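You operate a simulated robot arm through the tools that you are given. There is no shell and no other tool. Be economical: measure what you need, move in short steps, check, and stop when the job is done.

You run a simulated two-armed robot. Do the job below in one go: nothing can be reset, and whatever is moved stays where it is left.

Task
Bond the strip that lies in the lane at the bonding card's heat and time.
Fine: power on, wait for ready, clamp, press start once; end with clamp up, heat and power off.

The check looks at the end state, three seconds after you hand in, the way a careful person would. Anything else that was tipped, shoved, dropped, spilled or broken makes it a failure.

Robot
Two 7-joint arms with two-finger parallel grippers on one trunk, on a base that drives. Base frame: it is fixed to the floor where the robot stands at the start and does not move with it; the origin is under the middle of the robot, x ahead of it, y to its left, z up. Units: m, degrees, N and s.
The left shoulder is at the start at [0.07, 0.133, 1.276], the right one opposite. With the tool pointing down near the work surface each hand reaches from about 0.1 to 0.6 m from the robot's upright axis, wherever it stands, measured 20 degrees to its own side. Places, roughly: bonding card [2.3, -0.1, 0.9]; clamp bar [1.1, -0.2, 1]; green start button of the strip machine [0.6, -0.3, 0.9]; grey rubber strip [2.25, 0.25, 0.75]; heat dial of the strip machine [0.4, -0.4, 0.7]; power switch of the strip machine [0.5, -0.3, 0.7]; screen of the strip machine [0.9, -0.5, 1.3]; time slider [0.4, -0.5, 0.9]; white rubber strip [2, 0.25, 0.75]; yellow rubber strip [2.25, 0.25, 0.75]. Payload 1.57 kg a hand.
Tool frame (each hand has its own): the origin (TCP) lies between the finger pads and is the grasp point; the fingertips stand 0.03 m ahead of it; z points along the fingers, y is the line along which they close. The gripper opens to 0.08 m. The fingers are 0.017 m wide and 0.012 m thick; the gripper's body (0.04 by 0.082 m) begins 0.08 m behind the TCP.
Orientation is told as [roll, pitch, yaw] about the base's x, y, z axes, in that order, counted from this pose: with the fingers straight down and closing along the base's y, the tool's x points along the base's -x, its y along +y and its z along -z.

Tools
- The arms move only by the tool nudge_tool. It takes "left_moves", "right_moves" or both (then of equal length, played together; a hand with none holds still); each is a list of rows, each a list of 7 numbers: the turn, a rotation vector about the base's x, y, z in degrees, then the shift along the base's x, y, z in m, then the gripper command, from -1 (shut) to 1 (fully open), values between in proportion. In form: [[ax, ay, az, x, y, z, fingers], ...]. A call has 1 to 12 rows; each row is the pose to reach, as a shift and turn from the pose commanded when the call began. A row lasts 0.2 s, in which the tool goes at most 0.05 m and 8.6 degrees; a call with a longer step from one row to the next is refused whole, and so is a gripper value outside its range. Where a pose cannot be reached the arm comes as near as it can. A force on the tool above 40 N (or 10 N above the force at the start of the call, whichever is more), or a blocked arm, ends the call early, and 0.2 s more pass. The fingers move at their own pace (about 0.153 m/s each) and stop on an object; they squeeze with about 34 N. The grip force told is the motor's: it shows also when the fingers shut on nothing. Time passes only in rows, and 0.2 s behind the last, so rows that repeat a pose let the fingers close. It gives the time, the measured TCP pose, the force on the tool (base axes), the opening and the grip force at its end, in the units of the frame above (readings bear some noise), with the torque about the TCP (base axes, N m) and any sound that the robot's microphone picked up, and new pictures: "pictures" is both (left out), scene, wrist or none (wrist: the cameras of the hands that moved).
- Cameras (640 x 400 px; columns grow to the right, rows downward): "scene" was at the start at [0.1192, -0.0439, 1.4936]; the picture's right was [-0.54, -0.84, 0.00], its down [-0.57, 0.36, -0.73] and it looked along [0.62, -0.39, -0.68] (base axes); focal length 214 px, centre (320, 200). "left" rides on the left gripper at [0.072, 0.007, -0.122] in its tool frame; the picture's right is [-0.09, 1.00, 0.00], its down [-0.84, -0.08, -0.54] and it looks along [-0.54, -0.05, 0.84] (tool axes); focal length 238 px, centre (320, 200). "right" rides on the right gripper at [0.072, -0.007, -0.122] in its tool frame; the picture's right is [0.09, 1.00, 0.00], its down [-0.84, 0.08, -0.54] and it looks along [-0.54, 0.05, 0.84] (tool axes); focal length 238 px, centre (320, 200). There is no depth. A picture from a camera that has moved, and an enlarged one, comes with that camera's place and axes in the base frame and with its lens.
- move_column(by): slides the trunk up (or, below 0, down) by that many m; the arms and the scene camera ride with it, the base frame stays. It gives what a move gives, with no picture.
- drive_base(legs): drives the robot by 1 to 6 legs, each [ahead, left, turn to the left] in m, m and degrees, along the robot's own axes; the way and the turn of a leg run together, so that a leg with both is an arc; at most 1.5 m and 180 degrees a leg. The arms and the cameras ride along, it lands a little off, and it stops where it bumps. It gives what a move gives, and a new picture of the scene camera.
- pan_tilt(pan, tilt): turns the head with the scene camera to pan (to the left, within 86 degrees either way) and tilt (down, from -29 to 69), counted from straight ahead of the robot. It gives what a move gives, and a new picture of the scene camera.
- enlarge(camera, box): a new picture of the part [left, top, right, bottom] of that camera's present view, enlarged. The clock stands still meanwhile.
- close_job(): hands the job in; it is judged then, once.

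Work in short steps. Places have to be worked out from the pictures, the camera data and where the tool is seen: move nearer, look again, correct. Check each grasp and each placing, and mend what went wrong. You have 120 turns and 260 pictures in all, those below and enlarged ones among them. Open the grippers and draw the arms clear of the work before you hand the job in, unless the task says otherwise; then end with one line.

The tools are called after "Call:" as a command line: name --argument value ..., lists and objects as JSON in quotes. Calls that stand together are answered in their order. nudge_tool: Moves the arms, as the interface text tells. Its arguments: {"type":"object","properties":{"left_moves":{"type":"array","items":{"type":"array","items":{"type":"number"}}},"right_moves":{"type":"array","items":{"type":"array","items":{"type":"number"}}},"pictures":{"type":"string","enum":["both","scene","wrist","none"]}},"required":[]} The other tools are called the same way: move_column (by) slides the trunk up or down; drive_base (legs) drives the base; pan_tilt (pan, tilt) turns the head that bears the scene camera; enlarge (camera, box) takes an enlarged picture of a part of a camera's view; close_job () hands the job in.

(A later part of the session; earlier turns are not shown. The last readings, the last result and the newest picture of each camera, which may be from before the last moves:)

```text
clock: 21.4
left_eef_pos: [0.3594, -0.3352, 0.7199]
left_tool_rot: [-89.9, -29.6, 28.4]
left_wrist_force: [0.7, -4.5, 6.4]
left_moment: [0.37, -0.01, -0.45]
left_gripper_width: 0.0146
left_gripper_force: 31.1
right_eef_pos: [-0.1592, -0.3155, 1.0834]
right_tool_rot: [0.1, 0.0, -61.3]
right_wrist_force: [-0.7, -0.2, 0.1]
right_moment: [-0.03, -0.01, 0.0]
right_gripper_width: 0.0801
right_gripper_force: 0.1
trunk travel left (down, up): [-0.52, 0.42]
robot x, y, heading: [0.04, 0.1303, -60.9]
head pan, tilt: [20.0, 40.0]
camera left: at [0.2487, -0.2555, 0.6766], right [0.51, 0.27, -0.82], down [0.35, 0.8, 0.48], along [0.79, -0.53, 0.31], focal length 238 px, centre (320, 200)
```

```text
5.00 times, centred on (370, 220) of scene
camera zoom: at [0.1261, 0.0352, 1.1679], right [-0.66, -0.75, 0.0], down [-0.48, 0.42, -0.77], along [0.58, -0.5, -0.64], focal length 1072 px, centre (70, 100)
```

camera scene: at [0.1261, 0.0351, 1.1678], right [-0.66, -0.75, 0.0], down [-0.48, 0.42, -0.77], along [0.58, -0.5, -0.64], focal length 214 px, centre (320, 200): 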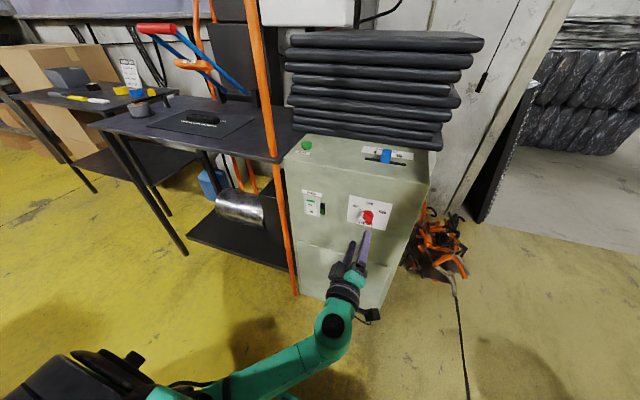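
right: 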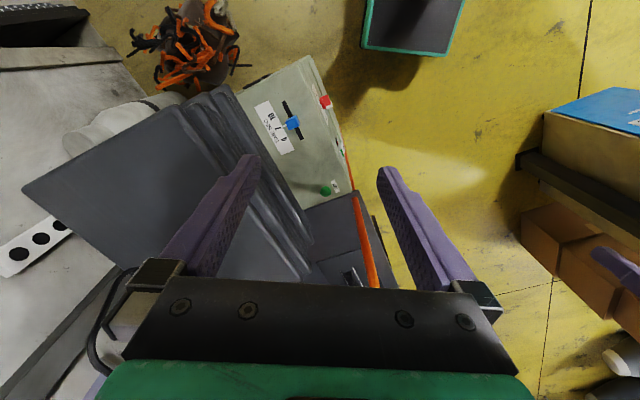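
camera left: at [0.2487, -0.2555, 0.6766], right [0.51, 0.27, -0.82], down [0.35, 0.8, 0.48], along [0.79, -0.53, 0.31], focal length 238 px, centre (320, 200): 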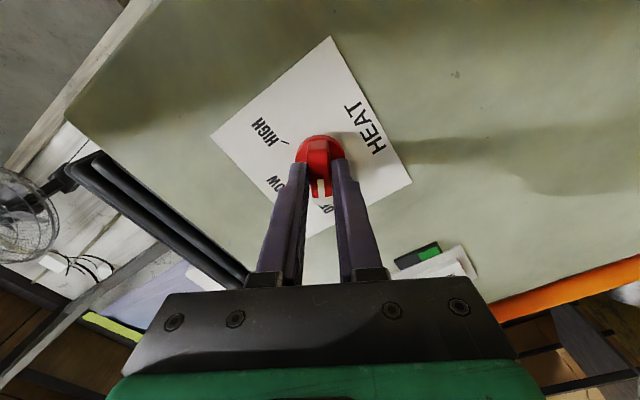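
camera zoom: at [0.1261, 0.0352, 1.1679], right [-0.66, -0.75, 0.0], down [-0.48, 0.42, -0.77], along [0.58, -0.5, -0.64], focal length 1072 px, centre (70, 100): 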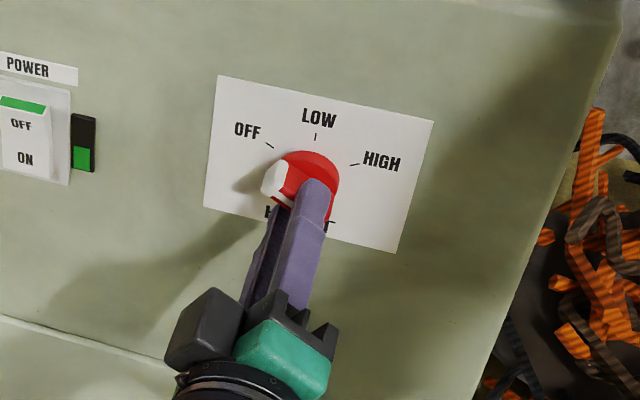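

Fin is gripped (14.6 mm). Rotate −60° about the normal first.

Call:
nudge_tool --left_moves '[[3.6, -6.6, 0, 0, 0, 0, -1], [7.2, -13.2, 0, 0, 0, 0, -1], [10.7, -19.8, 0, 0, 0, 0, -1], [14.3, -26.4, 0, 0, 0, 0, -1], [17.9, -33, 0, 0, 0, 0, -1], [21.5, -39.6, 0, 0, 0, 0, -1], [25, -46.1, 0, 0, 0, 0, -1], [28.6, -52.7, 0, 0, 0, 0, -1]]' --pictures "wrist"

Call:
enlarge --camera "scene" --box '[320, 180, 420, 260]'

```text
clock: 23.2
left_eef_pos: [0.3586, -0.3331, 0.7192]
left_tool_rot: [-67.7, -89.8, 6.2]
left_wrist_force: [0.6, -10.2, 11.8]
left_moment: [0.21, 0.1, 0.17]
left_gripper_width: 0.015
left_gripper_force: 31.2
right_eef_pos: [-0.1585, -0.3168, 1.0817]
right_tool_rot: [0.1, -0.1, -61.2]
right_wrist_force: [-0.6, 0.5, 0.4]
right_moment: [-0.04, -0.01, 0.0]
right_gripper_width: 0.0799
right_gripper_force: 0.1
trunk travel left (down, up): [-0.52, 0.42]
robot x, y, heading: [0.037, 0.1277, -61.2]
head pan, tilt: [20.0, 40.0]
camera left: at [0.3062, -0.2241, 0.6461], right [0.88, 0.48, 0.09], down [-0.32, 0.44, 0.84], along [0.36, -0.76, 0.54], focal length 238 px, centre (320, 200)
```

left: 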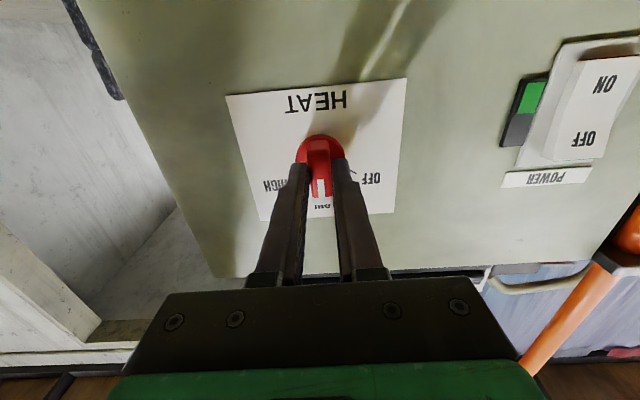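

```text
5.00 times, centred on (370, 220) of scene
camera zoom: at [0.1257, 0.035, 1.1678], right [-0.66, -0.75, 0.0], down [-0.48, 0.42, -0.77], along [0.58, -0.5, -0.64], focal length 1072 px, centre (70, 100)
```

zoom: 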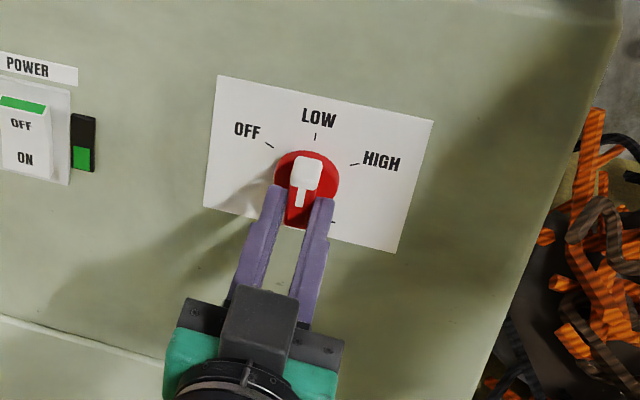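

Dial now at LOW. Another −60° to HIGH, with a small upward relief of the built-up side force.

Call:
nudge_tool --left_moves '[[3.6, -6.6, 0, 0, 0, 0.001, -1], [7.2, -13.2, 0, 0, 0, 0.002, -1], [10.7, -19.8, 0, 0, 0, 0.002, -1], [14.3, -26.4, 0, 0, 0, 0.002, -1], [17.9, -33, 0, 0, 0, 0.002, -1], [21.5, -39.6, 0, 0, 0, 0.002, -1], [25, -46.1, 0, 0, 0, 0.002, -1], [28.6, -52.7, 0, 0, 0, 0.002, -1]]' --pictures "wrist"

Call:
enlarge --camera "scene" --box '[320, 180, 420, 260]'

```text
clock: 25.1
left_eef_pos: [0.3587, -0.3344, 0.7203]
left_tool_rot: [89.7, -30.2, -151.3]
left_wrist_force: [-1.9, -0.9, -4.5]
left_moment: [0.31, 0.18, 0.79]
left_gripper_width: 0.0152
left_gripper_force: 31.3
right_eef_pos: [-0.1575, -0.3164, 1.083]
right_tool_rot: [0.0, 0.2, -61.1]
right_wrist_force: [0.0, -0.9, -0.5]
right_moment: [-0.01, 0.03, 0.01]
right_gripper_width: 0.08
right_gripper_force: 0.1
trunk travel left (down, up): [-0.52, 0.42]
robot x, y, heading: [0.0412, 0.1361, -61.3]
head pan, tilt: [20.0, 40.0]
camera left: at [0.3583, -0.1956, 0.6881], right [0.37, 0.2, 0.91], down [-0.93, 0.11, 0.36], along [-0.03, -0.97, 0.23], focal length 238 px, centre (320, 200)
```

left: 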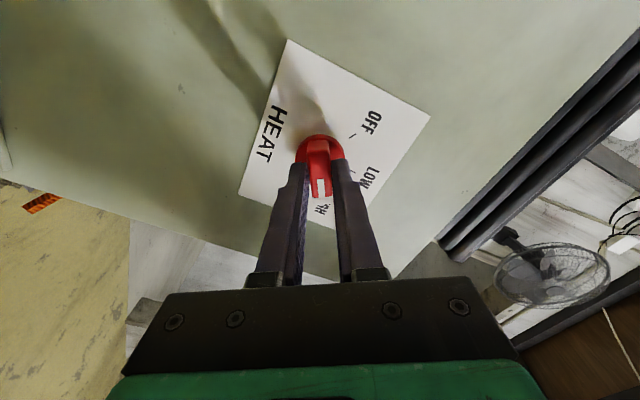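

```text
5.00 times, centred on (370, 220) of scene
camera zoom: at [0.1269, 0.0344, 1.1675], right [-0.66, -0.75, 0.0], down [-0.48, 0.42, -0.77], along [0.58, -0.5, -0.64], focal length 1072 px, centre (70, 100)
```

zoom: 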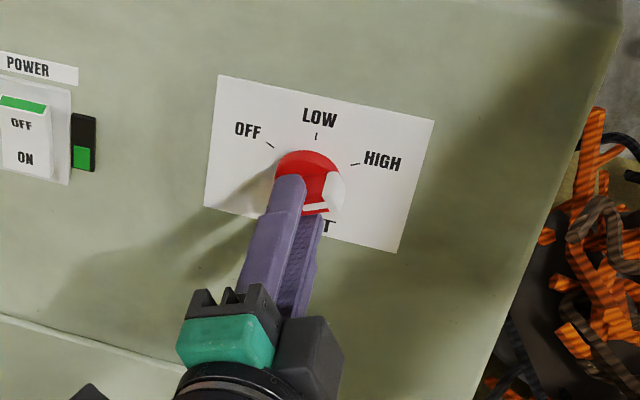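

Dial is at HIGH. Release, retract and unroll back to the neutral roll.

Call:
nudge_tool --left_moves '[[0, 0, 0, 0, 0, 0, 0.3], [0, 0, 0, 0, 0, 0, 0.5], [0, 0, 0, -0.019, 0.035, 0, 0.5], [0, 0, 0, -0.041, 0.075, 0, 0.5], [-3.6, 6.6, 0, -0.057, 0.105, 0.02, 0.3], [-7.2, 13.2, 0, -0.057, 0.105, 0.04, 0.1], [-10.7, 19.8, 0, -0.057, 0.105, 0.06, 0.1], [-14.3, 26.4, 0, -0.057, 0.105, 0.08, 0.1], [-17.9, 33, 0, -0.057, 0.105, 0.1, 0.1], [-21.5, 39.6, 0, -0.057, 0.105, 0.12, 0.1], [-25, 46.1, 0, -0.057, 0.105, 0.14, 0.1], [-28.6, 52.7, 0, -0.057, 0.105, 0.163, 0.1]]' --pictures "both"

Call:
enlarge --camera "scene" --box '[280, 120, 440, 240]'

```text
clock: 27.6
left_eef_pos: [0.3014, -0.2274, 0.8835]
left_tool_rot: [-74.9, -89.6, 13.4]
left_wrist_force: [-0.7, 0.2, 0.2]
left_moment: [0.01, 0.0, 0.05]
left_gripper_width: 0.0441
left_gripper_force: 0.1
right_eef_pos: [-0.1573, -0.3153, 1.0816]
right_tool_rot: [0.1, 0.0, -61.3]
right_wrist_force: [0.8, 0.5, 0.4]
right_moment: [-0.04, -0.01, -0.03]
right_gripper_width: 0.08
right_gripper_force: 0.1
trunk travel left (down, up): [-0.52, 0.42]
robot x, y, heading: [0.0385, 0.1333, -60.9]
head pan, tilt: [20.0, 40.0]
camera scene: at [0.1263, 0.0352, 1.1677], right [-0.66, -0.75, 0.0], down [-0.48, 0.42, -0.77], along [0.58, -0.5, -0.64], focal length 214 px, centre (320, 200)
camera left: at [0.2487, -0.1182, 0.8109], right [0.88, 0.48, 0.08], down [-0.32, 0.44, 0.84], along [0.36, -0.76, 0.54], focal length 238 px, centre (320, 200)
```

scene: 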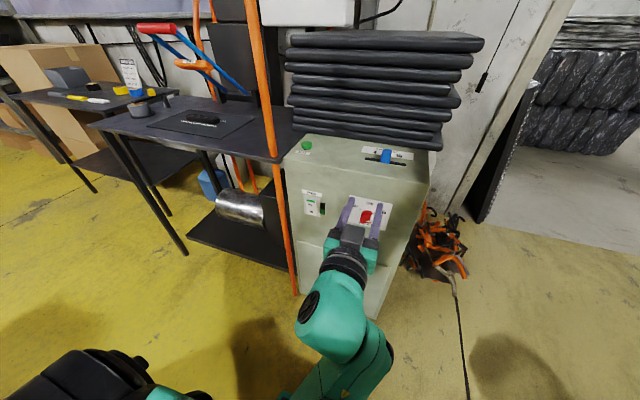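
left: 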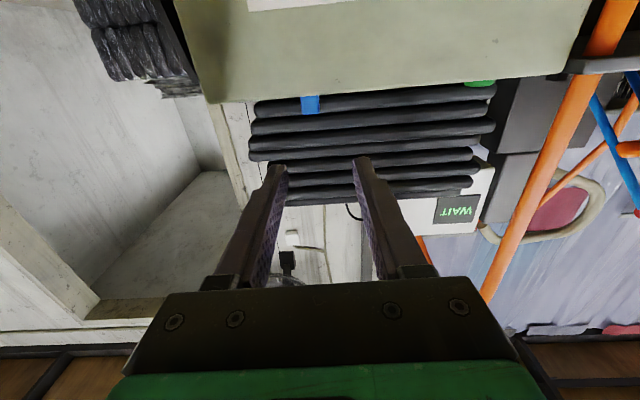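

```text
3.33 times, centred on (360, 180) of scene
camera zoom: at [0.1263, 0.0352, 1.1677], right [-0.66, -0.75, 0.0], down [-0.48, 0.42, -0.77], along [0.58, -0.5, -0.64], focal length 715 px, centre (187, 267)
```

zoom: 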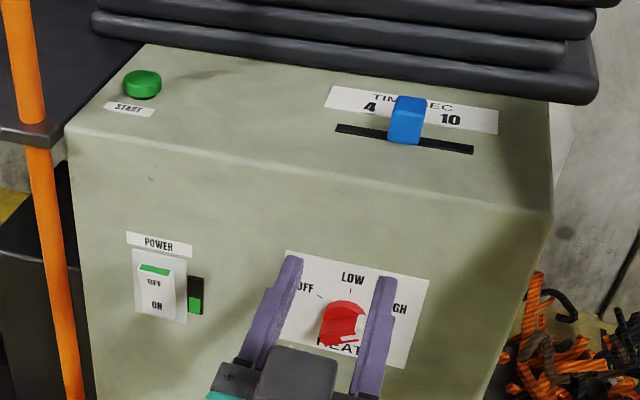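

Screen shows WAIT, dial at HIGH. Slider knob at about (0.406,-0.452,0.857–0.893); approach it horizontally with open fingers, stopping just before it.

Call:
nudge_tool --left_moves '[[0, 0, 0, 0.011, -0.039, 0, 0.5], [0, 0, 0, 0.025, -0.078, 0, 0.5], [0, 0, 0, 0.045, -0.115, 0, 0.5], [0, 0, 0, 0.068, -0.157, 0, 0.5]]' --pictures "wrist"

Call:
enlarge --camera "scene" --box '[280, 120, 440, 240]'

```text
clock: 28.4
left_eef_pos: [0.3451, -0.3102, 0.8506]
left_tool_rot: [83.3, -80.4, -144.7]
left_wrist_force: [0.1, 0.3, 0.5]
left_moment: [-0.03, -0.02, 0.01]
left_gripper_width: 0.0598
left_gripper_force: 0.0
right_eef_pos: [-0.1564, -0.3158, 1.083]
right_tool_rot: [0.0, 0.0, -61.1]
right_wrist_force: [0.0, 0.2, 0.1]
right_moment: [0.01, 0.01, -0.01]
right_gripper_width: 0.0801
right_gripper_force: 0.1
trunk travel left (down, up): [-0.52, 0.42]
robot x, y, heading: [0.0407, 0.1353, -61.3]
head pan, tilt: [20.0, 40.0]
stopped in row 3 (left hand): the arm was blocked; the commanded pose is now the measured one
camera left: at [0.3021, -0.1938, 0.7814], right [0.85, 0.46, 0.25], down [-0.44, 0.36, 0.82], along [0.29, -0.81, 0.51], focal length 238 px, centre (320, 200)
```

left: 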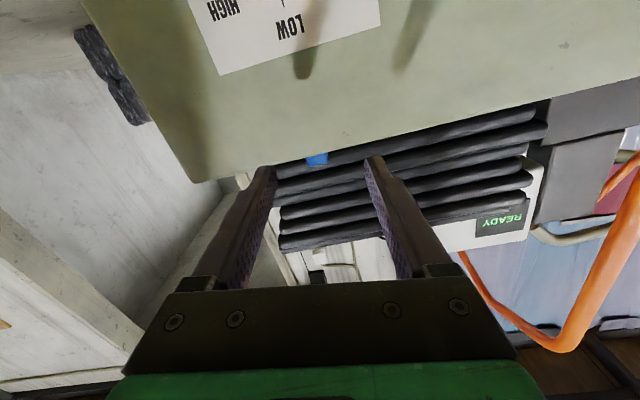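

```text
3.33 times, centred on (360, 180) of scene
camera zoom: at [0.1271, 0.035, 1.1677], right [-0.66, -0.75, 0.0], down [-0.48, 0.42, -0.77], along [0.58, -0.5, -0.64], focal length 715 px, centre (187, 267)
```

zoom: 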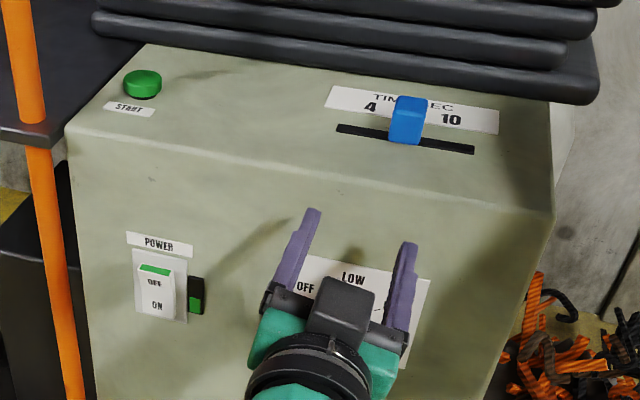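

The screen reads READY, but the arm got blocked in its own configuration (hand too high relative to the shoulder). Retract a little and raise the trunk, which matches the geometry that worked for the dial.

Call:
nudge_tool --left_moves '[[0, 0, 0, -0.019, 0.035, 0, 0.5], [0, 0, 0, -0.038, 0.07, 0, 0.5]]' --pictures "none"

Call:
move_column --by 0.2

Call:
pan_tilt --pan 15 --tilt 55

```text
clock: 29.0
left_eef_pos: [0.3057, -0.2403, 0.8518]
left_tool_rot: [83.7, -80.6, -145.0]
left_wrist_force: [0.2, 0.3, -1.1]
left_moment: [-0.01, 0.02, -0.03]
left_gripper_width: 0.0599
left_gripper_force: 0.1
right_eef_pos: [-0.1575, -0.3148, 1.0821]
right_tool_rot: [0.0, -0.2, -61.2]
right_wrist_force: [1.0, 0.4, -1.0]
right_moment: [-0.02, 0.02, -0.04]
right_gripper_width: 0.08
right_gripper_force: 0.0
trunk travel left (down, up): [-0.52, 0.42]
robot x, y, heading: [0.0389, 0.1353, -61.2]
head pan, tilt: [20.0, 40.0]
```

```text
clock: 31.1
left_eef_pos: [0.3059, -0.2392, 1.0501]
left_tool_rot: [83.3, -80.4, -144.7]
left_wrist_force: [0.1, 0.4, 0.0]
left_moment: [-0.01, -0.03, 0.0]
left_gripper_width: 0.06
left_gripper_force: 0.0
right_eef_pos: [-0.1584, -0.3156, 1.282]
right_tool_rot: [-0.1, 0.0, -61.3]
right_wrist_force: [-0.5, -0.1, -0.1]
right_moment: [0.02, 0.01, 0.02]
right_gripper_width: 0.0802
right_gripper_force: 0.1
trunk travel left (down, up): [-0.72, 0.22]
robot x, y, heading: [0.0378, 0.1332, -61.3]
head pan, tilt: [20.0, 40.0]
```

```text
clock: 31.9
left_eef_pos: [0.3058, -0.2394, 1.0514]
left_tool_rot: [83.3, -80.5, -144.6]
left_wrist_force: [-0.6, 0.1, -0.2]
left_moment: [0.01, 0.01, 0.01]
left_gripper_width: 0.06
left_gripper_force: 0.1
right_eef_pos: [-0.1579, -0.3153, 1.2812]
right_tool_rot: [0.0, 0.0, -61.2]
right_wrist_force: [-0.5, -0.4, -0.1]
right_moment: [0.02, 0.02, -0.02]
right_gripper_width: 0.0799
right_gripper_force: 0.0
trunk travel left (down, up): [-0.72, 0.22]
robot x, y, heading: [0.0376, 0.1345, -61.1]
head pan, tilt: [15.0, 55.0]
camera scene: at [0.1127, 0.0392, 1.3471], right [-0.72, -0.69, 0.0], down [-0.57, 0.59, -0.57], along [0.4, -0.41, -0.82], focal length 214 px, centre (320, 200)
```

scene: 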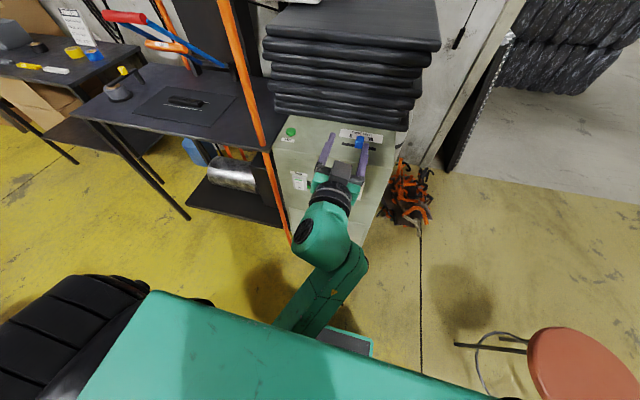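

Restore the small roll error and bring the hand down and forward to just before the knob.

Call:
nudge_tool --left_moves '[[-0.9, 1.7, 0, 0, 0, -0.034, 0.5], [-1.8, 3.4, 0, 0.011, -0.026, -0.068, 0.5], [-2.8, 5, 0, 0.022, -0.052, -0.102, 0.5], [-3.7, 6.7, 0, 0.033, -0.078, -0.136, 0.5], [-4.6, 8.4, 0, 0.044, -0.104, -0.169, 0.5], [-4.6, 8.4, 0, 0.0548, -0.1295, -0.169, 0.5]]' --pictures "both"

Call:
enlarge --camera "scene" --box '[270, 100, 430, 200]'

```text
clock: 33.3
left_eef_pos: [0.3599, -0.3701, 0.8808]
left_tool_rot: [-4.2, -88.9, -57.2]
left_wrist_force: [-0.1, 0.1, 0.7]
left_moment: [-0.02, 0.0, 0.04]
left_gripper_width: 0.06
left_gripper_force: 0.0
right_eef_pos: [-0.158, -0.3174, 1.2824]
right_tool_rot: [0.0, 0.1, -61.2]
right_wrist_force: [0.1, -0.4, -0.3]
right_moment: [0.01, -0.01, -0.01]
right_gripper_width: 0.0801
right_gripper_force: 0.2
trunk travel left (down, up): [-0.72, 0.22]
robot x, y, heading: [0.0418, 0.1301, -61.2]
head pan, tilt: [15.0, 55.0]
camera scene: at [0.1127, 0.0383, 1.347], right [-0.72, -0.69, 0.0], down [-0.57, 0.59, -0.57], along [0.4, -0.41, -0.82], focal length 214 px, centre (320, 200)
camera left: at [0.3083, -0.2593, 0.8088], right [0.88, 0.47, 0.09], down [-0.32, 0.43, 0.85], along [0.36, -0.77, 0.52], focal length 238 px, centre (320, 200)
```

scene: 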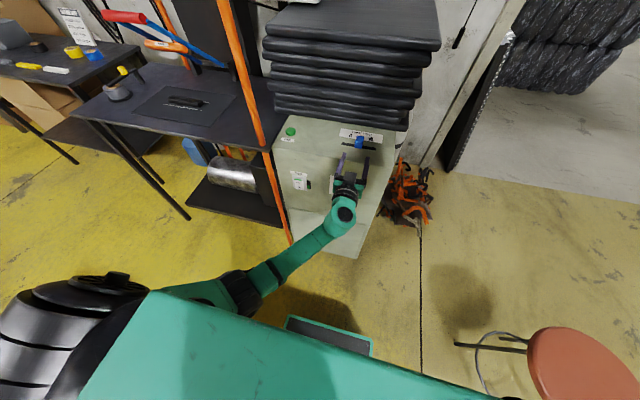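
left: 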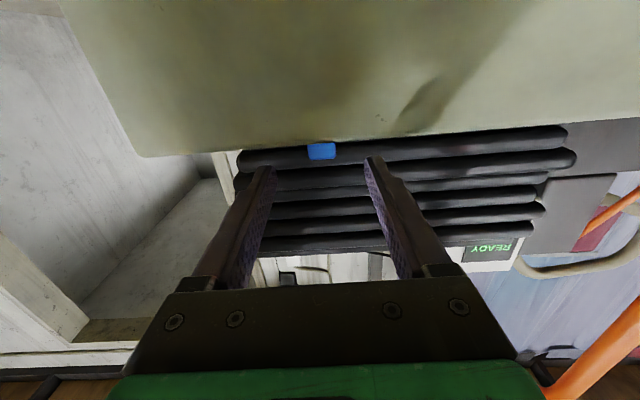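

```text
4.00 times, centred on (350, 150) of scene
camera zoom: at [0.1127, 0.0383, 1.347], right [-0.72, -0.69, 0.0], down [-0.57, 0.59, -0.57], along [0.4, -0.41, -0.82], focal length 858 px, centre (200, 400)
```

zoom: 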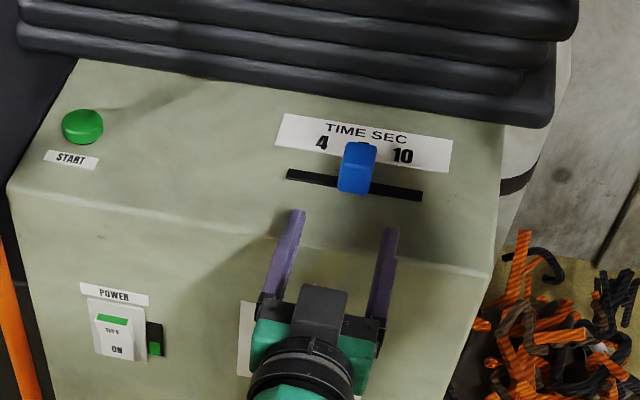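

Knob is centred between the fingers and READY is shown. Advance 7.5 cm and close on it.

Call:
nudge_tool --left_moves '[[0, 0, 0, 0.018, -0.033, 0, 0.5], [0, 0, 0, 0.0358, -0.0659, 0, 0.5], [0, 0, 0, 0.0358, -0.0659, 0, 0], [0, 0, 0, 0.0358, -0.0659, 0, -1], [0, 0, 0, 0.0358, -0.0659, 0, -1]]' --pictures "none"

Call:
enlarge --camera "scene" --box '[300, 110, 420, 190]'

```text
clock: 34.5
left_eef_pos: [0.3977, -0.4345, 0.8799]
left_tool_rot: [-8.9, -88.9, -52.3]
left_wrist_force: [2.8, -1.0, -0.5]
left_moment: [0.53, 0.01, 1.04]
left_gripper_width: 0.0257
left_gripper_force: 37.1
right_eef_pos: [-0.1573, -0.317, 1.2814]
right_tool_rot: [0.0, 0.1, -61.2]
right_wrist_force: [-0.1, 0.5, -0.2]
right_moment: [0.04, -0.03, -0.02]
right_gripper_width: 0.0799
right_gripper_force: 0.0
trunk travel left (down, up): [-0.72, 0.22]
robot x, y, heading: [0.04, 0.1366, -61.1]
head pan, tilt: [15.0, 55.0]
```

```text
5.00 times, centred on (360, 150) of scene
camera zoom: at [0.1132, 0.0387, 1.347], right [-0.72, -0.69, 0.0], down [-0.57, 0.59, -0.57], along [0.4, -0.41, -0.82], focal length 1072 px, centre (120, 450)
```

zoom: 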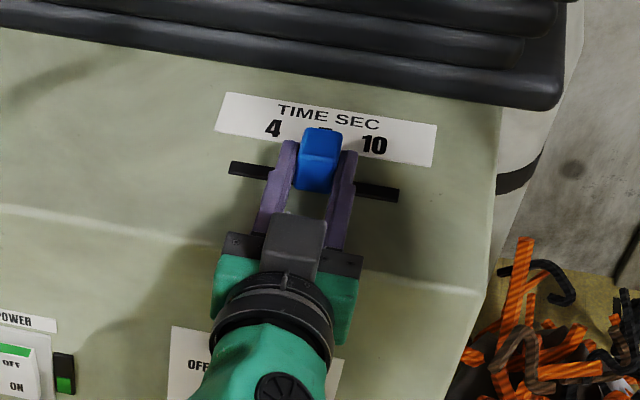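

Gripped. Slide 3 cm toward 10.

Call:
nudge_tool --left_moves '[[0, 0, 0, -0.0088, -0.0048, 0, -1], [0, 0, 0, -0.0176, -0.0095, 0, -1], [0, 0, 0, -0.0268, -0.0145, 0, -1], [0, 0, 0, -0.0268, -0.0145, 0, -1]]' --pictures "none"

Call:
enlarge --camera "scene" --box '[300, 110, 420, 190]'

```text
clock: 35.5
left_eef_pos: [0.3685, -0.4509, 0.8812]
left_tool_rot: [-4.9, -88.7, -56.7]
left_wrist_force: [-2.1, -2.2, -1.8]
left_moment: [-0.05, -0.14, 0.83]
left_gripper_width: 0.0258
left_gripper_force: 37.0
right_eef_pos: [-0.1574, -0.317, 1.2819]
right_tool_rot: [0.0, 0.1, -61.2]
right_wrist_force: [-0.4, 0.1, 0.2]
right_moment: [0.02, -0.03, -0.01]
right_gripper_width: 0.0801
right_gripper_force: 0.1
trunk travel left (down, up): [-0.72, 0.22]
robot x, y, heading: [0.037, 0.134, -61.2]
head pan, tilt: [15.0, 55.0]
```

```text
5.00 times, centred on (360, 150) of scene
camera zoom: at [0.1123, 0.0381, 1.3469], right [-0.72, -0.69, 0.0], down [-0.57, 0.59, -0.57], along [0.4, -0.41, -0.82], focal length 1072 px, centre (120, 450)
```

zoom: 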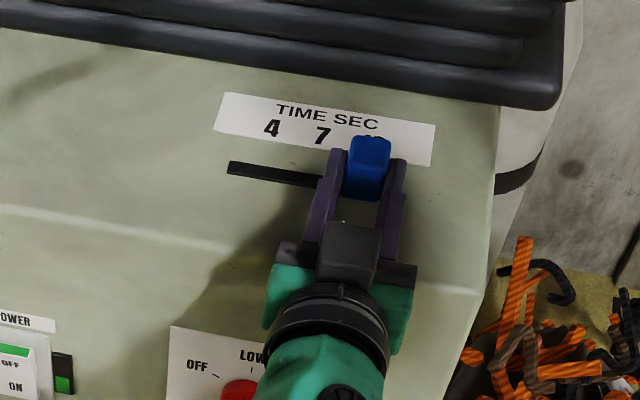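

Knob is at 10. Release, back off and check.

Call:
nudge_tool --left_moves '[[0, 0, 0, 0, 0, 0, 0], [0, 0, 0, 0, 0, 0, 0.5], [0, 0, 0, -0.019, 0.035, 0, 0.5], [0, 0, 0, -0.038, 0.07, 0, 0.5], [0, 0, 0, -0.0525, 0.0967, 0, 0.5], [0, 0, 0, -0.067, 0.123, 0.03, 0]]' --pictures "none"

Call:
enlarge --camera "scene" --box '[270, 100, 430, 200]'

```text
clock: 36.9
left_eef_pos: [0.3015, -0.3254, 0.9117]
left_tool_rot: [-5.2, -89.0, -56.2]
left_wrist_force: [-0.3, 0.0, 0.7]
left_moment: [0.02, 0.01, -0.01]
left_gripper_width: 0.0399
left_gripper_force: 0.1
right_eef_pos: [-0.1581, -0.3144, 1.283]
right_tool_rot: [0.0, -0.1, -61.2]
right_wrist_force: [0.3, 0.0, 0.1]
right_moment: [-0.03, -0.01, -0.02]
right_gripper_width: 0.0802
right_gripper_force: 0.1
trunk travel left (down, up): [-0.72, 0.22]
robot x, y, heading: [0.0413, 0.1335, -61.2]
head pan, tilt: [15.0, 55.0]
```

```text
4.00 times, centred on (350, 150) of scene
camera zoom: at [0.1116, 0.041, 1.3472], right [-0.72, -0.69, 0.0], down [-0.57, 0.59, -0.57], along [0.4, -0.41, -0.82], focal length 858 px, centre (200, 400)
```

zoom: 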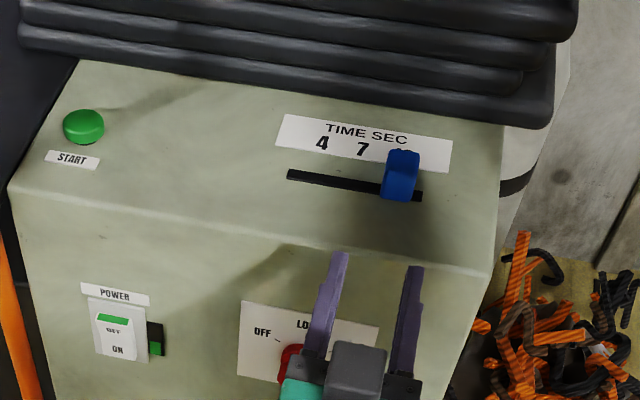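

Time is at 10. Now look at the clamp: pan the head toward the table.

Call:
pan_tilt --pan 45 --tilt 30

Call:
enlarge --camera "scene" --box '[240, 90, 480, 260]'

```text
clock: 37.9
left_eef_pos: [0.3032, -0.3259, 0.91]
left_tool_rot: [-7.7, -89.0, -53.7]
left_wrist_force: [0.4, 0.0, -0.8]
left_moment: [0.01, 0.0, 0.02]
left_gripper_width: 0.0399
left_gripper_force: 0.1
right_eef_pos: [-0.1582, -0.3159, 1.2829]
right_tool_rot: [0.0, 0.0, -61.1]
right_wrist_force: [-0.2, 0.7, -0.1]
right_moment: [0.04, 0.02, -0.02]
right_gripper_width: 0.0799
right_gripper_force: 0.1
trunk travel left (down, up): [-0.72, 0.22]
robot x, y, heading: [0.0391, 0.1345, -61.3]
head pan, tilt: [45.0, 30.0]
camera scene: at [0.1495, 0.0659, 1.383], right [-0.28, -0.96, 0.0], down [-0.48, 0.14, -0.87], along [0.83, -0.24, -0.5], focal length 214 px, centre (320, 200)
```

scene: 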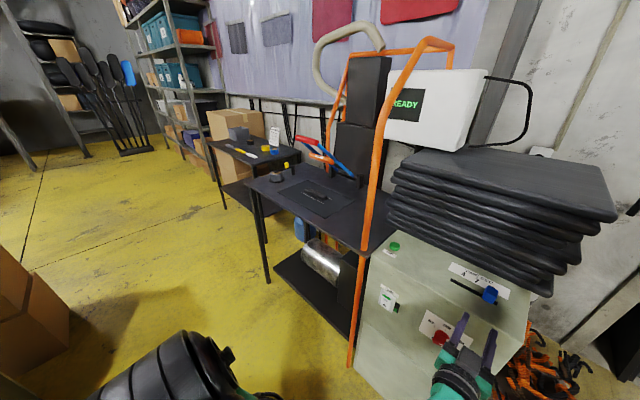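

```text
2.35 times, centred on (360, 175) of scene
camera zoom: at [0.1495, 0.0659, 1.383], right [-0.28, -0.96, 0.0], down [-0.48, 0.14, -0.87], along [0.83, -0.24, -0.5], focal length 505 px, centre (226, 259)
```

zoom: 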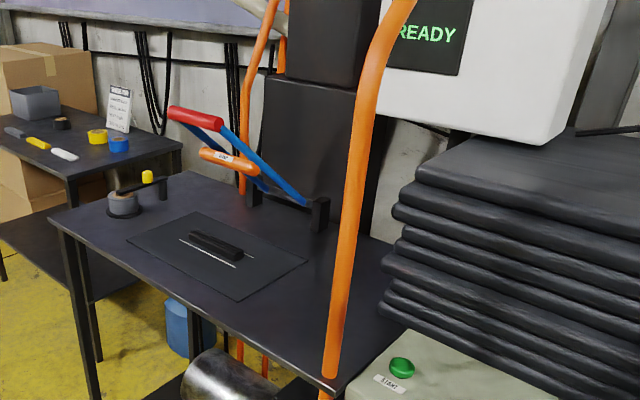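

The clamp is a U-shaped lever: red handle at about e=0.91, n=−0.665, z≈1.125 (machine frame), hinged at the back of the table. Retract the left hand, then drive left 0.5 m and slightly ahead.

Call:
nudge_tool --left_moves '[[0, 0, 0, -0.019, 0.035, 0.03, -0.5], [0, 0, 0, -0.038, 0.07, 0.06, -1], [0, 0, 0, -0.057, 0.105, 0.09, -1], [0, 0, 0, -0.076, 0.14, 0.12, -1], [0, 0, 0, -0.095, 0.176, 0.15, -1]]' --pictures "none"

Call:
drive_base --legs '[[0, 0.5, 0], [0.13, 0, 0]]'

```text
refused: row 5 steps farther than a row can; nothing moved
```

```text
clock: 41.7
left_eef_pos: [0.807, -0.1968, 0.9108]
left_tool_rot: [-8.6, -89.0, -53.1]
left_wrist_force: [0.5, 0.4, 0.5]
left_moment: [0.01, 0.0, 0.0]
left_gripper_width: 0.04
left_gripper_force: 0.0
right_eef_pos: [0.3466, -0.1841, 1.2831]
right_tool_rot: [-0.1, 0.0, -61.3]
right_wrist_force: [-0.2, -0.2, -0.1]
right_moment: [0.0, -0.02, -0.01]
right_gripper_width: 0.0802
right_gripper_force: 0.1
trunk travel left (down, up): [-0.72, 0.22]
robot x, y, heading: [0.5432, 0.2637, -61.2]
head pan, tilt: [45.0, 30.0]
camera scene: at [0.6543, 0.197, 1.3833], right [-0.28, -0.96, 0.0], down [-0.48, 0.14, -0.87], along [0.83, -0.24, -0.5], focal length 214 px, centre (320, 200)
```

scene: 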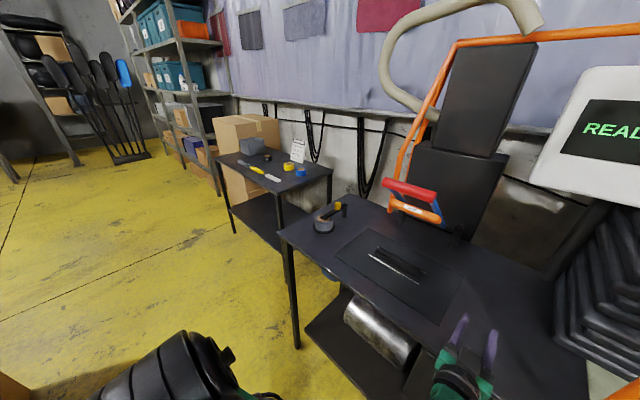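

The retract was refused, but the drive passed clear of the tube (no contact). The left hand is now above the table; I lift it back/up toward the red handle, rolling 90° so the fingers close vertically.

Call:
nudge_tool --left_moves '[[0, 0, 0, -0.019, 0.035, 0.025, 0], [0, 0, 0, -0.038, 0.07, 0.05, 0.5], [-3.9, 7.2, 0, -0.01, 0.078, 0.068, 0.9], [-7.8, 14.4, 0, 0.018, 0.087, 0.086, 0.9], [-11.7, 21.6, 0, 0.045, 0.095, 0.104, 0.9], [-15.6, 28.8, 0, 0.073, 0.104, 0.121, 0.9], [-19.5, 36, 0, 0.1, 0.112, 0.139, 0.9], [-23.4, 43.1, 0, 0.128, 0.12, 0.157, 0.9], [-27.3, 50.3, 0, 0.156, 0.129, 0.175, 0.9], [-31.2, 57.5, 0, 0.183, 0.138, 0.192, 0.9], [-35.1, 64.7, 0, 0.211, 0.146, 0.21, 0.9], [-39, 71.9, 0, 0.211, 0.146, 0.21, 0.9]]' --pictures "both"

```text
clock: 44.3
left_eef_pos: [1.0153, -0.0507, 1.1213]
left_tool_rot: [-90.1, -8.0, 27.4]
left_wrist_force: [-0.3, 0.2, 0.2]
left_moment: [0.0, 0.01, 0.0]
left_gripper_width: 0.076
left_gripper_force: 0.0
right_eef_pos: [0.3447, -0.1864, 1.2821]
right_tool_rot: [0.0, 0.0, -61.2]
right_wrist_force: [-0.5, -0.4, -0.7]
right_moment: [0.03, -0.04, -0.01]
right_gripper_width: 0.08
right_gripper_force: 0.1
trunk travel left (down, up): [-0.72, 0.22]
robot x, y, heading: [0.5429, 0.2629, -61.4]
head pan, tilt: [45.0, 30.0]
camera scene: at [0.6534, 0.1945, 1.3832], right [-0.28, -0.96, 0.0], down [-0.48, 0.14, -0.87], along [0.83, -0.24, -0.5], focal length 214 px, centre (320, 200)
camera left: at [0.8981, 0.025, 1.1033], right [0.2, 0.11, -0.97], down [0.48, 0.86, 0.19], along [0.85, -0.5, 0.12], focal length 238 px, centre (320, 200)
```

scene: 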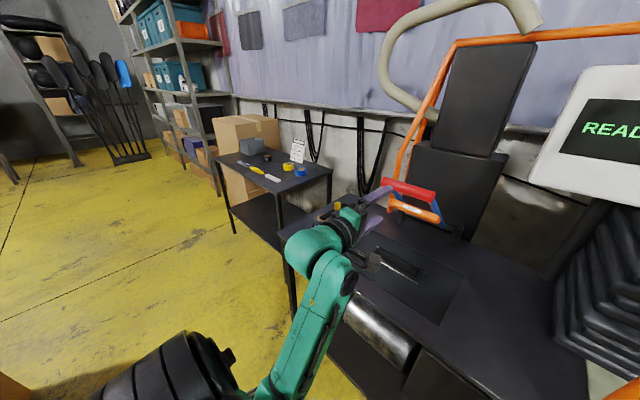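
left: 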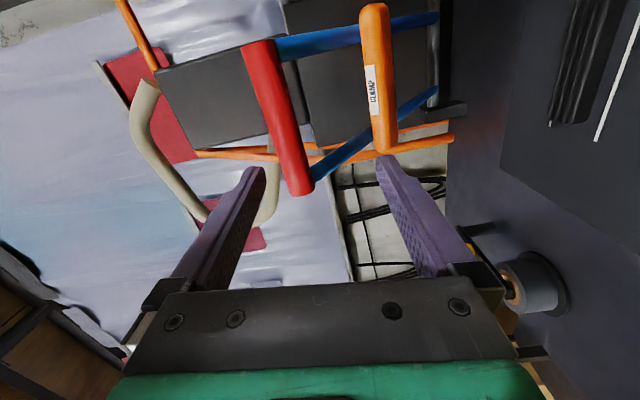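

Handle lies between the open fingers ahead. I zoom for a precise fix.

Call:
enlarge --camera "scene" --box '[330, 150, 470, 260]'

Call:
enlarge --camera "left" --box '[160, 0, 480, 200]'

```text
3.64 times, centred on (400, 205) of scene
camera zoom: at [0.6534, 0.1945, 1.3832], right [-0.28, -0.96, 0.0], down [-0.48, 0.14, -0.87], along [0.83, -0.24, -0.5], focal length 780 px, centre (29, 182)
```

zoom: 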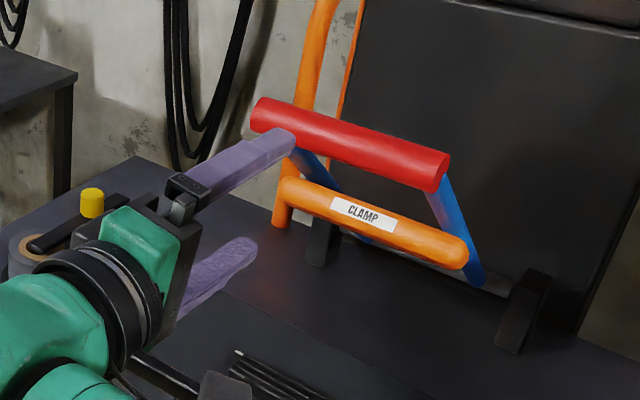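

```text
2.00 times, centred on (320, 100) of left
camera zoom: at [0.8981, 0.025, 1.1033], right [0.2, 0.11, -0.97], down [0.48, 0.86, 0.19], along [0.85, -0.5, 0.12], focal length 477 px, centre (320, 400)
```

zoom: 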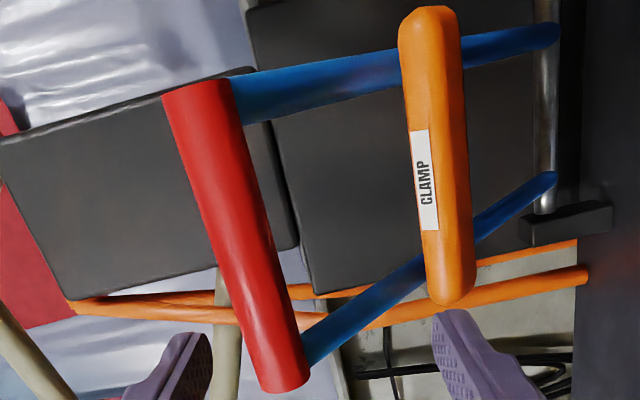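

Handle: e 0.786–0.908, n≈−0.613, z≈1.147. Align height, then advance so the handle sits between the pads, then close.

Call:
nudge_tool --left_moves '[[-3.9, 7.2, 0, -0.017, -0.009, 0.026, 0.95], [-3.9, 7.2, 0, 0.003, -0.046, 0.026, 0.95], [-3.9, 7.2, 0, 0.022, -0.081, 0.026, 0.95]]' --pictures "both"

```text
clock: 45.1
left_eef_pos: [1.0386, -0.1334, 1.147]
left_tool_rot: [-90.0, 0.2, 27.4]
left_wrist_force: [-0.3, 0.2, -0.8]
left_moment: [-0.02, -0.02, 0.0]
left_gripper_width: 0.078
left_gripper_force: 0.1
right_eef_pos: [0.3478, -0.187, 1.2821]
right_tool_rot: [0.1, 0.1, -61.3]
right_wrist_force: [-0.4, 0.6, -0.1]
right_moment: [-0.03, -0.02, -0.01]
right_gripper_width: 0.08
right_gripper_force: 0.1
trunk travel left (down, up): [-0.72, 0.22]
robot x, y, heading: [0.5414, 0.2648, -61.4]
head pan, tilt: [45.0, 30.0]
camera scene: at [0.6555, 0.1937, 1.3829], right [-0.28, -0.96, 0.0], down [-0.48, 0.14, -0.87], along [0.83, -0.24, -0.5], focal length 214 px, centre (320, 200)
camera left: at [0.9193, -0.0584, 1.1388], right [0.08, 0.04, -1.0], down [0.49, 0.87, 0.07], along [0.87, -0.5, 0.05], focal length 238 px, centre (320, 200)
```

scene: 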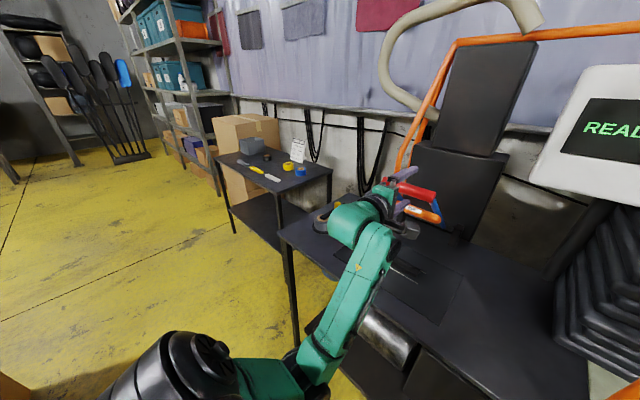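
left: 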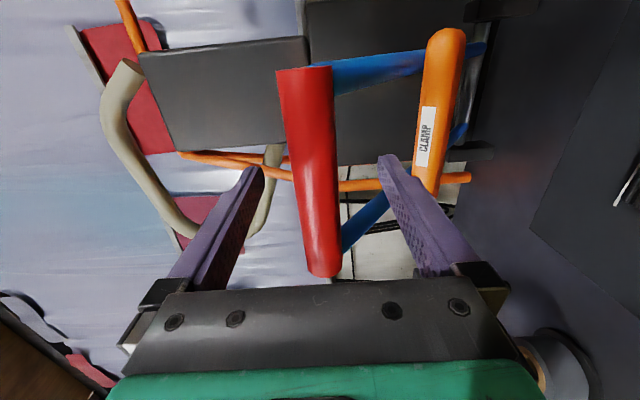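

Handle is between the pads. Close and read forces.

Call:
nudge_tool --left_moves '[[0, 0, 0, 0, 0, 0, 0.3], [0, 0, 0, 0, 0, 0, -0.5], [0, 0, 0, 0, 0, 0, -1]]' --pictures "wrist"

```text
clock: 45.9
left_eef_pos: [1.0382, -0.1306, 1.1482]
left_tool_rot: [-90.2, 0.1, 27.4]
left_wrist_force: [0.4, 0.1, 2.3]
left_moment: [-0.3, -0.24, 0.22]
left_gripper_width: 0.0258
left_gripper_force: 36.6
right_eef_pos: [0.3476, -0.1846, 1.2833]
right_tool_rot: [0.0, -0.1, -61.2]
right_wrist_force: [-0.5, -0.5, -0.6]
right_moment: [0.01, 0.01, 0.02]
right_gripper_width: 0.08
right_gripper_force: 0.1
trunk travel left (down, up): [-0.72, 0.22]
robot x, y, heading: [0.5455, 0.2643, -61.4]
head pan, tilt: [45.0, 30.0]
camera left: at [0.9187, -0.0561, 1.1397], right [0.08, 0.04, -1.0], down [0.49, 0.87, 0.07], along [0.87, -0.5, 0.05], focal length 238 px, centre (320, 200)
```

left: 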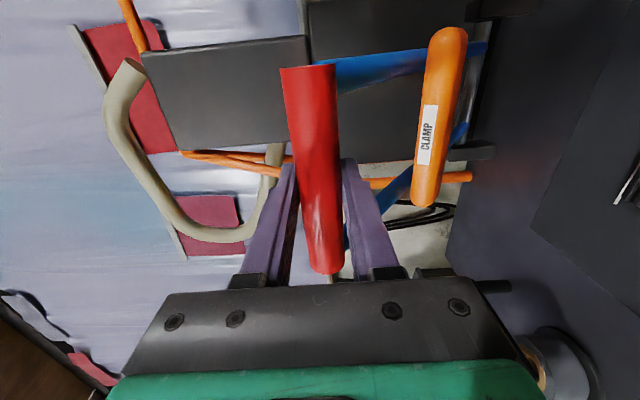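

Gripped. Swing the handle along its arc down ~15° first and check forces.

Call:
nudge_tool --left_moves '[[0, 0, 0, -0.005, 0.0095, -0.015, -1], [0, 0, 0, -0.01, 0.0185, -0.031, -1], [0, 0, 0, -0.0145, 0.027, -0.048, -1], [0, 0, 0, -0.019, 0.035, -0.0646, -1], [0, 0, 0, -0.023, 0.0425, -0.082, -1], [0, 0, 0, -0.0269, 0.0496, -0.1, -1]]' --pictures "scene"

```text
clock: 47.3
left_eef_pos: [1.0104, -0.0812, 1.0471]
left_tool_rot: [-90.0, 0.0, 27.4]
left_wrist_force: [-4.9, 2.7, 2.2]
left_moment: [0.04, 0.0, 0.18]
left_gripper_width: 0.0256
left_gripper_force: 37.1
right_eef_pos: [0.3454, -0.1838, 1.2833]
right_tool_rot: [0.2, -0.2, -61.3]
right_wrist_force: [-0.2, -0.3, 0.2]
right_moment: [0.02, 0.01, 0.0]
right_gripper_width: 0.0801
right_gripper_force: 0.2
trunk travel left (down, up): [-0.72, 0.22]
robot x, y, heading: [0.5437, 0.2619, -61.2]
head pan, tilt: [45.0, 30.0]
camera scene: at [0.6529, 0.1968, 1.3833], right [-0.28, -0.96, 0.0], down [-0.48, 0.14, -0.87], along [0.83, -0.24, -0.5], focal length 214 px, centre (320, 200)
```

scene: 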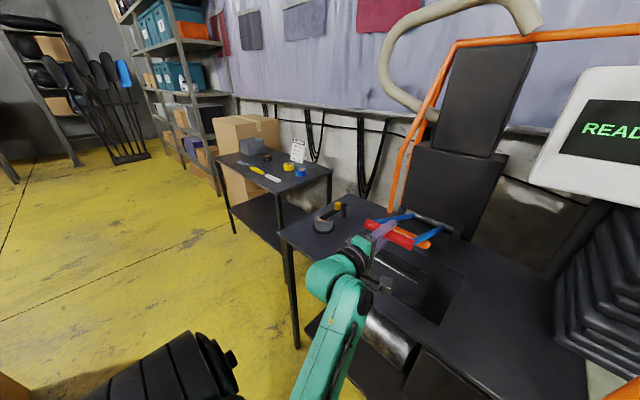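

Low forces. Continue down.

Call:
nudge_tool --left_moves '[[0, 0, 0, -0.003, 0.0057, -0.018, -1], [0, 0, 0, -0.0062, 0.0114, -0.037, -1], [0, 0, 0, -0.0086, 0.0157, -0.056, -1], [0, 0, 0, -0.0109, 0.02, -0.075, -1], [0, 0, 0, -0.0125, 0.023, -0.094, -1], [0, 0, 0, -0.014, 0.0258, -0.113, -1]]' --pictures "both"

Call:
enlarge --camera "scene" --box '[330, 170, 490, 300]'

```text
clock: 48.7
left_eef_pos: [0.9975, -0.059, 0.9325]
left_tool_rot: [-89.8, 0.1, 27.3]
left_wrist_force: [0.6, -10.8, -1.2]
left_moment: [0.13, -0.21, -0.25]
left_gripper_width: 0.0257
left_gripper_force: 37.1
right_eef_pos: [0.3468, -0.188, 1.2812]
right_tool_rot: [0.1, 0.1, -61.3]
right_wrist_force: [-0.2, 0.9, -0.7]
right_moment: [-0.01, 0.01, -0.01]
right_gripper_width: 0.0801
right_gripper_force: 0.1
trunk travel left (down, up): [-0.72, 0.22]
robot x, y, heading: [0.5442, 0.2629, -61.3]
head pan, tilt: [45.0, 30.0]
camera scene: at [0.6548, 0.192, 1.3829], right [-0.28, -0.96, 0.0], down [-0.48, 0.14, -0.87], along [0.83, -0.24, -0.5], focal length 214 px, centre (320, 200)
camera left: at [0.8788, 0.0167, 0.9242], right [0.08, 0.04, -1.0], down [0.49, 0.87, 0.08], along [0.87, -0.5, 0.05], focal length 238 px, centre (320, 200)
```

scene: 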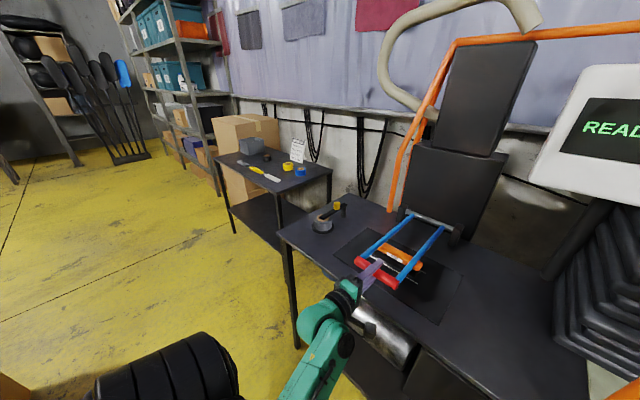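
left: 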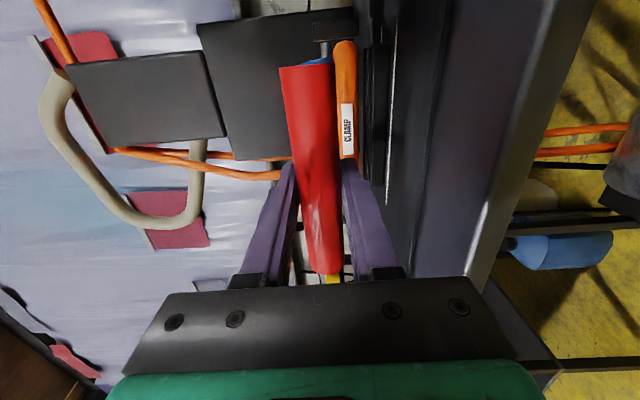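

```text
3.08 times, centred on (410, 235) of scene
camera zoom: at [0.6548, 0.192, 1.3829], right [-0.28, -0.96, 0.0], down [-0.48, 0.14, -0.87], along [0.83, -0.24, -0.5], focal length 660 px, centre (43, 92)
```

zoom: 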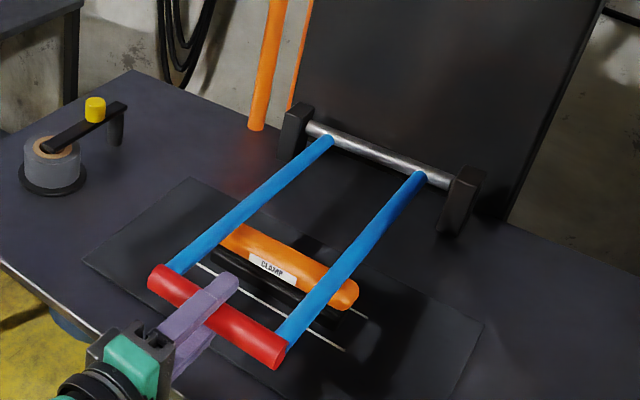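

Bar is just above the strip; ease the outward pull slightly and continue down in small steps.

Call:
nudge_tool --left_moves '[[0, 0, 0, 0.0014, -0.0026, -0.008, -1], [0, 0, 0, 0.0016, -0.003, -0.016, -1], [0, 0, 0, 0.0016, -0.003, -0.024, -1]]' --pictures "wrist"

Call:
enlarge --camera "scene" --box '[330, 170, 490, 300]'

```text
clock: 49.7
left_eef_pos: [0.9985, -0.0583, 0.9227]
left_tool_rot: [-92.0, -0.1, 27.6]
left_wrist_force: [-9.3, 4.0, 10.7]
left_moment: [-0.15, -0.21, -0.29]
left_gripper_width: 0.0256
left_gripper_force: 36.4
right_eef_pos: [0.3433, -0.183, 1.2834]
right_tool_rot: [0.2, -0.1, -61.3]
right_wrist_force: [-0.3, 0.4, -0.7]
right_moment: [-0.01, 0.03, -0.01]
right_gripper_width: 0.0802
right_gripper_force: 0.0
trunk travel left (down, up): [-0.72, 0.22]
robot x, y, heading: [0.5453, 0.2672, -61.4]
head pan, tilt: [45.0, 30.0]
stopped in row 3 (left hand): the force on the tool passed its limit at 41 N (the readings are from after the stop); the commanded pose is now the measured one
camera left: at [0.8787, 0.016, 0.91], right [0.1, 0.01, -1.0], down [0.49, 0.87, 0.06], along [0.87, -0.49, 0.08], focal length 238 px, centre (320, 200)
```

left: 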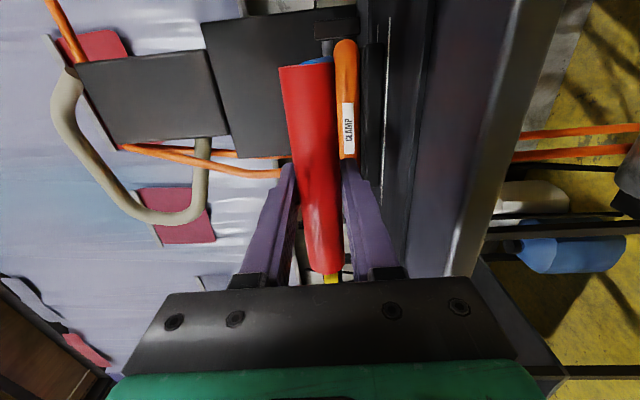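

```text
3.08 times, centred on (410, 235) of scene
camera zoom: at [0.6505, 0.1981, 1.3833], right [-0.28, -0.96, 0.0], down [-0.48, 0.14, -0.87], along [0.83, -0.24, -0.5], focal length 660 px, centre (43, 92)
```

zoom: 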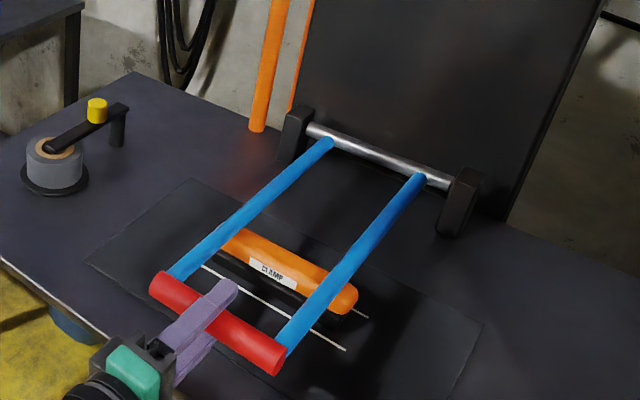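

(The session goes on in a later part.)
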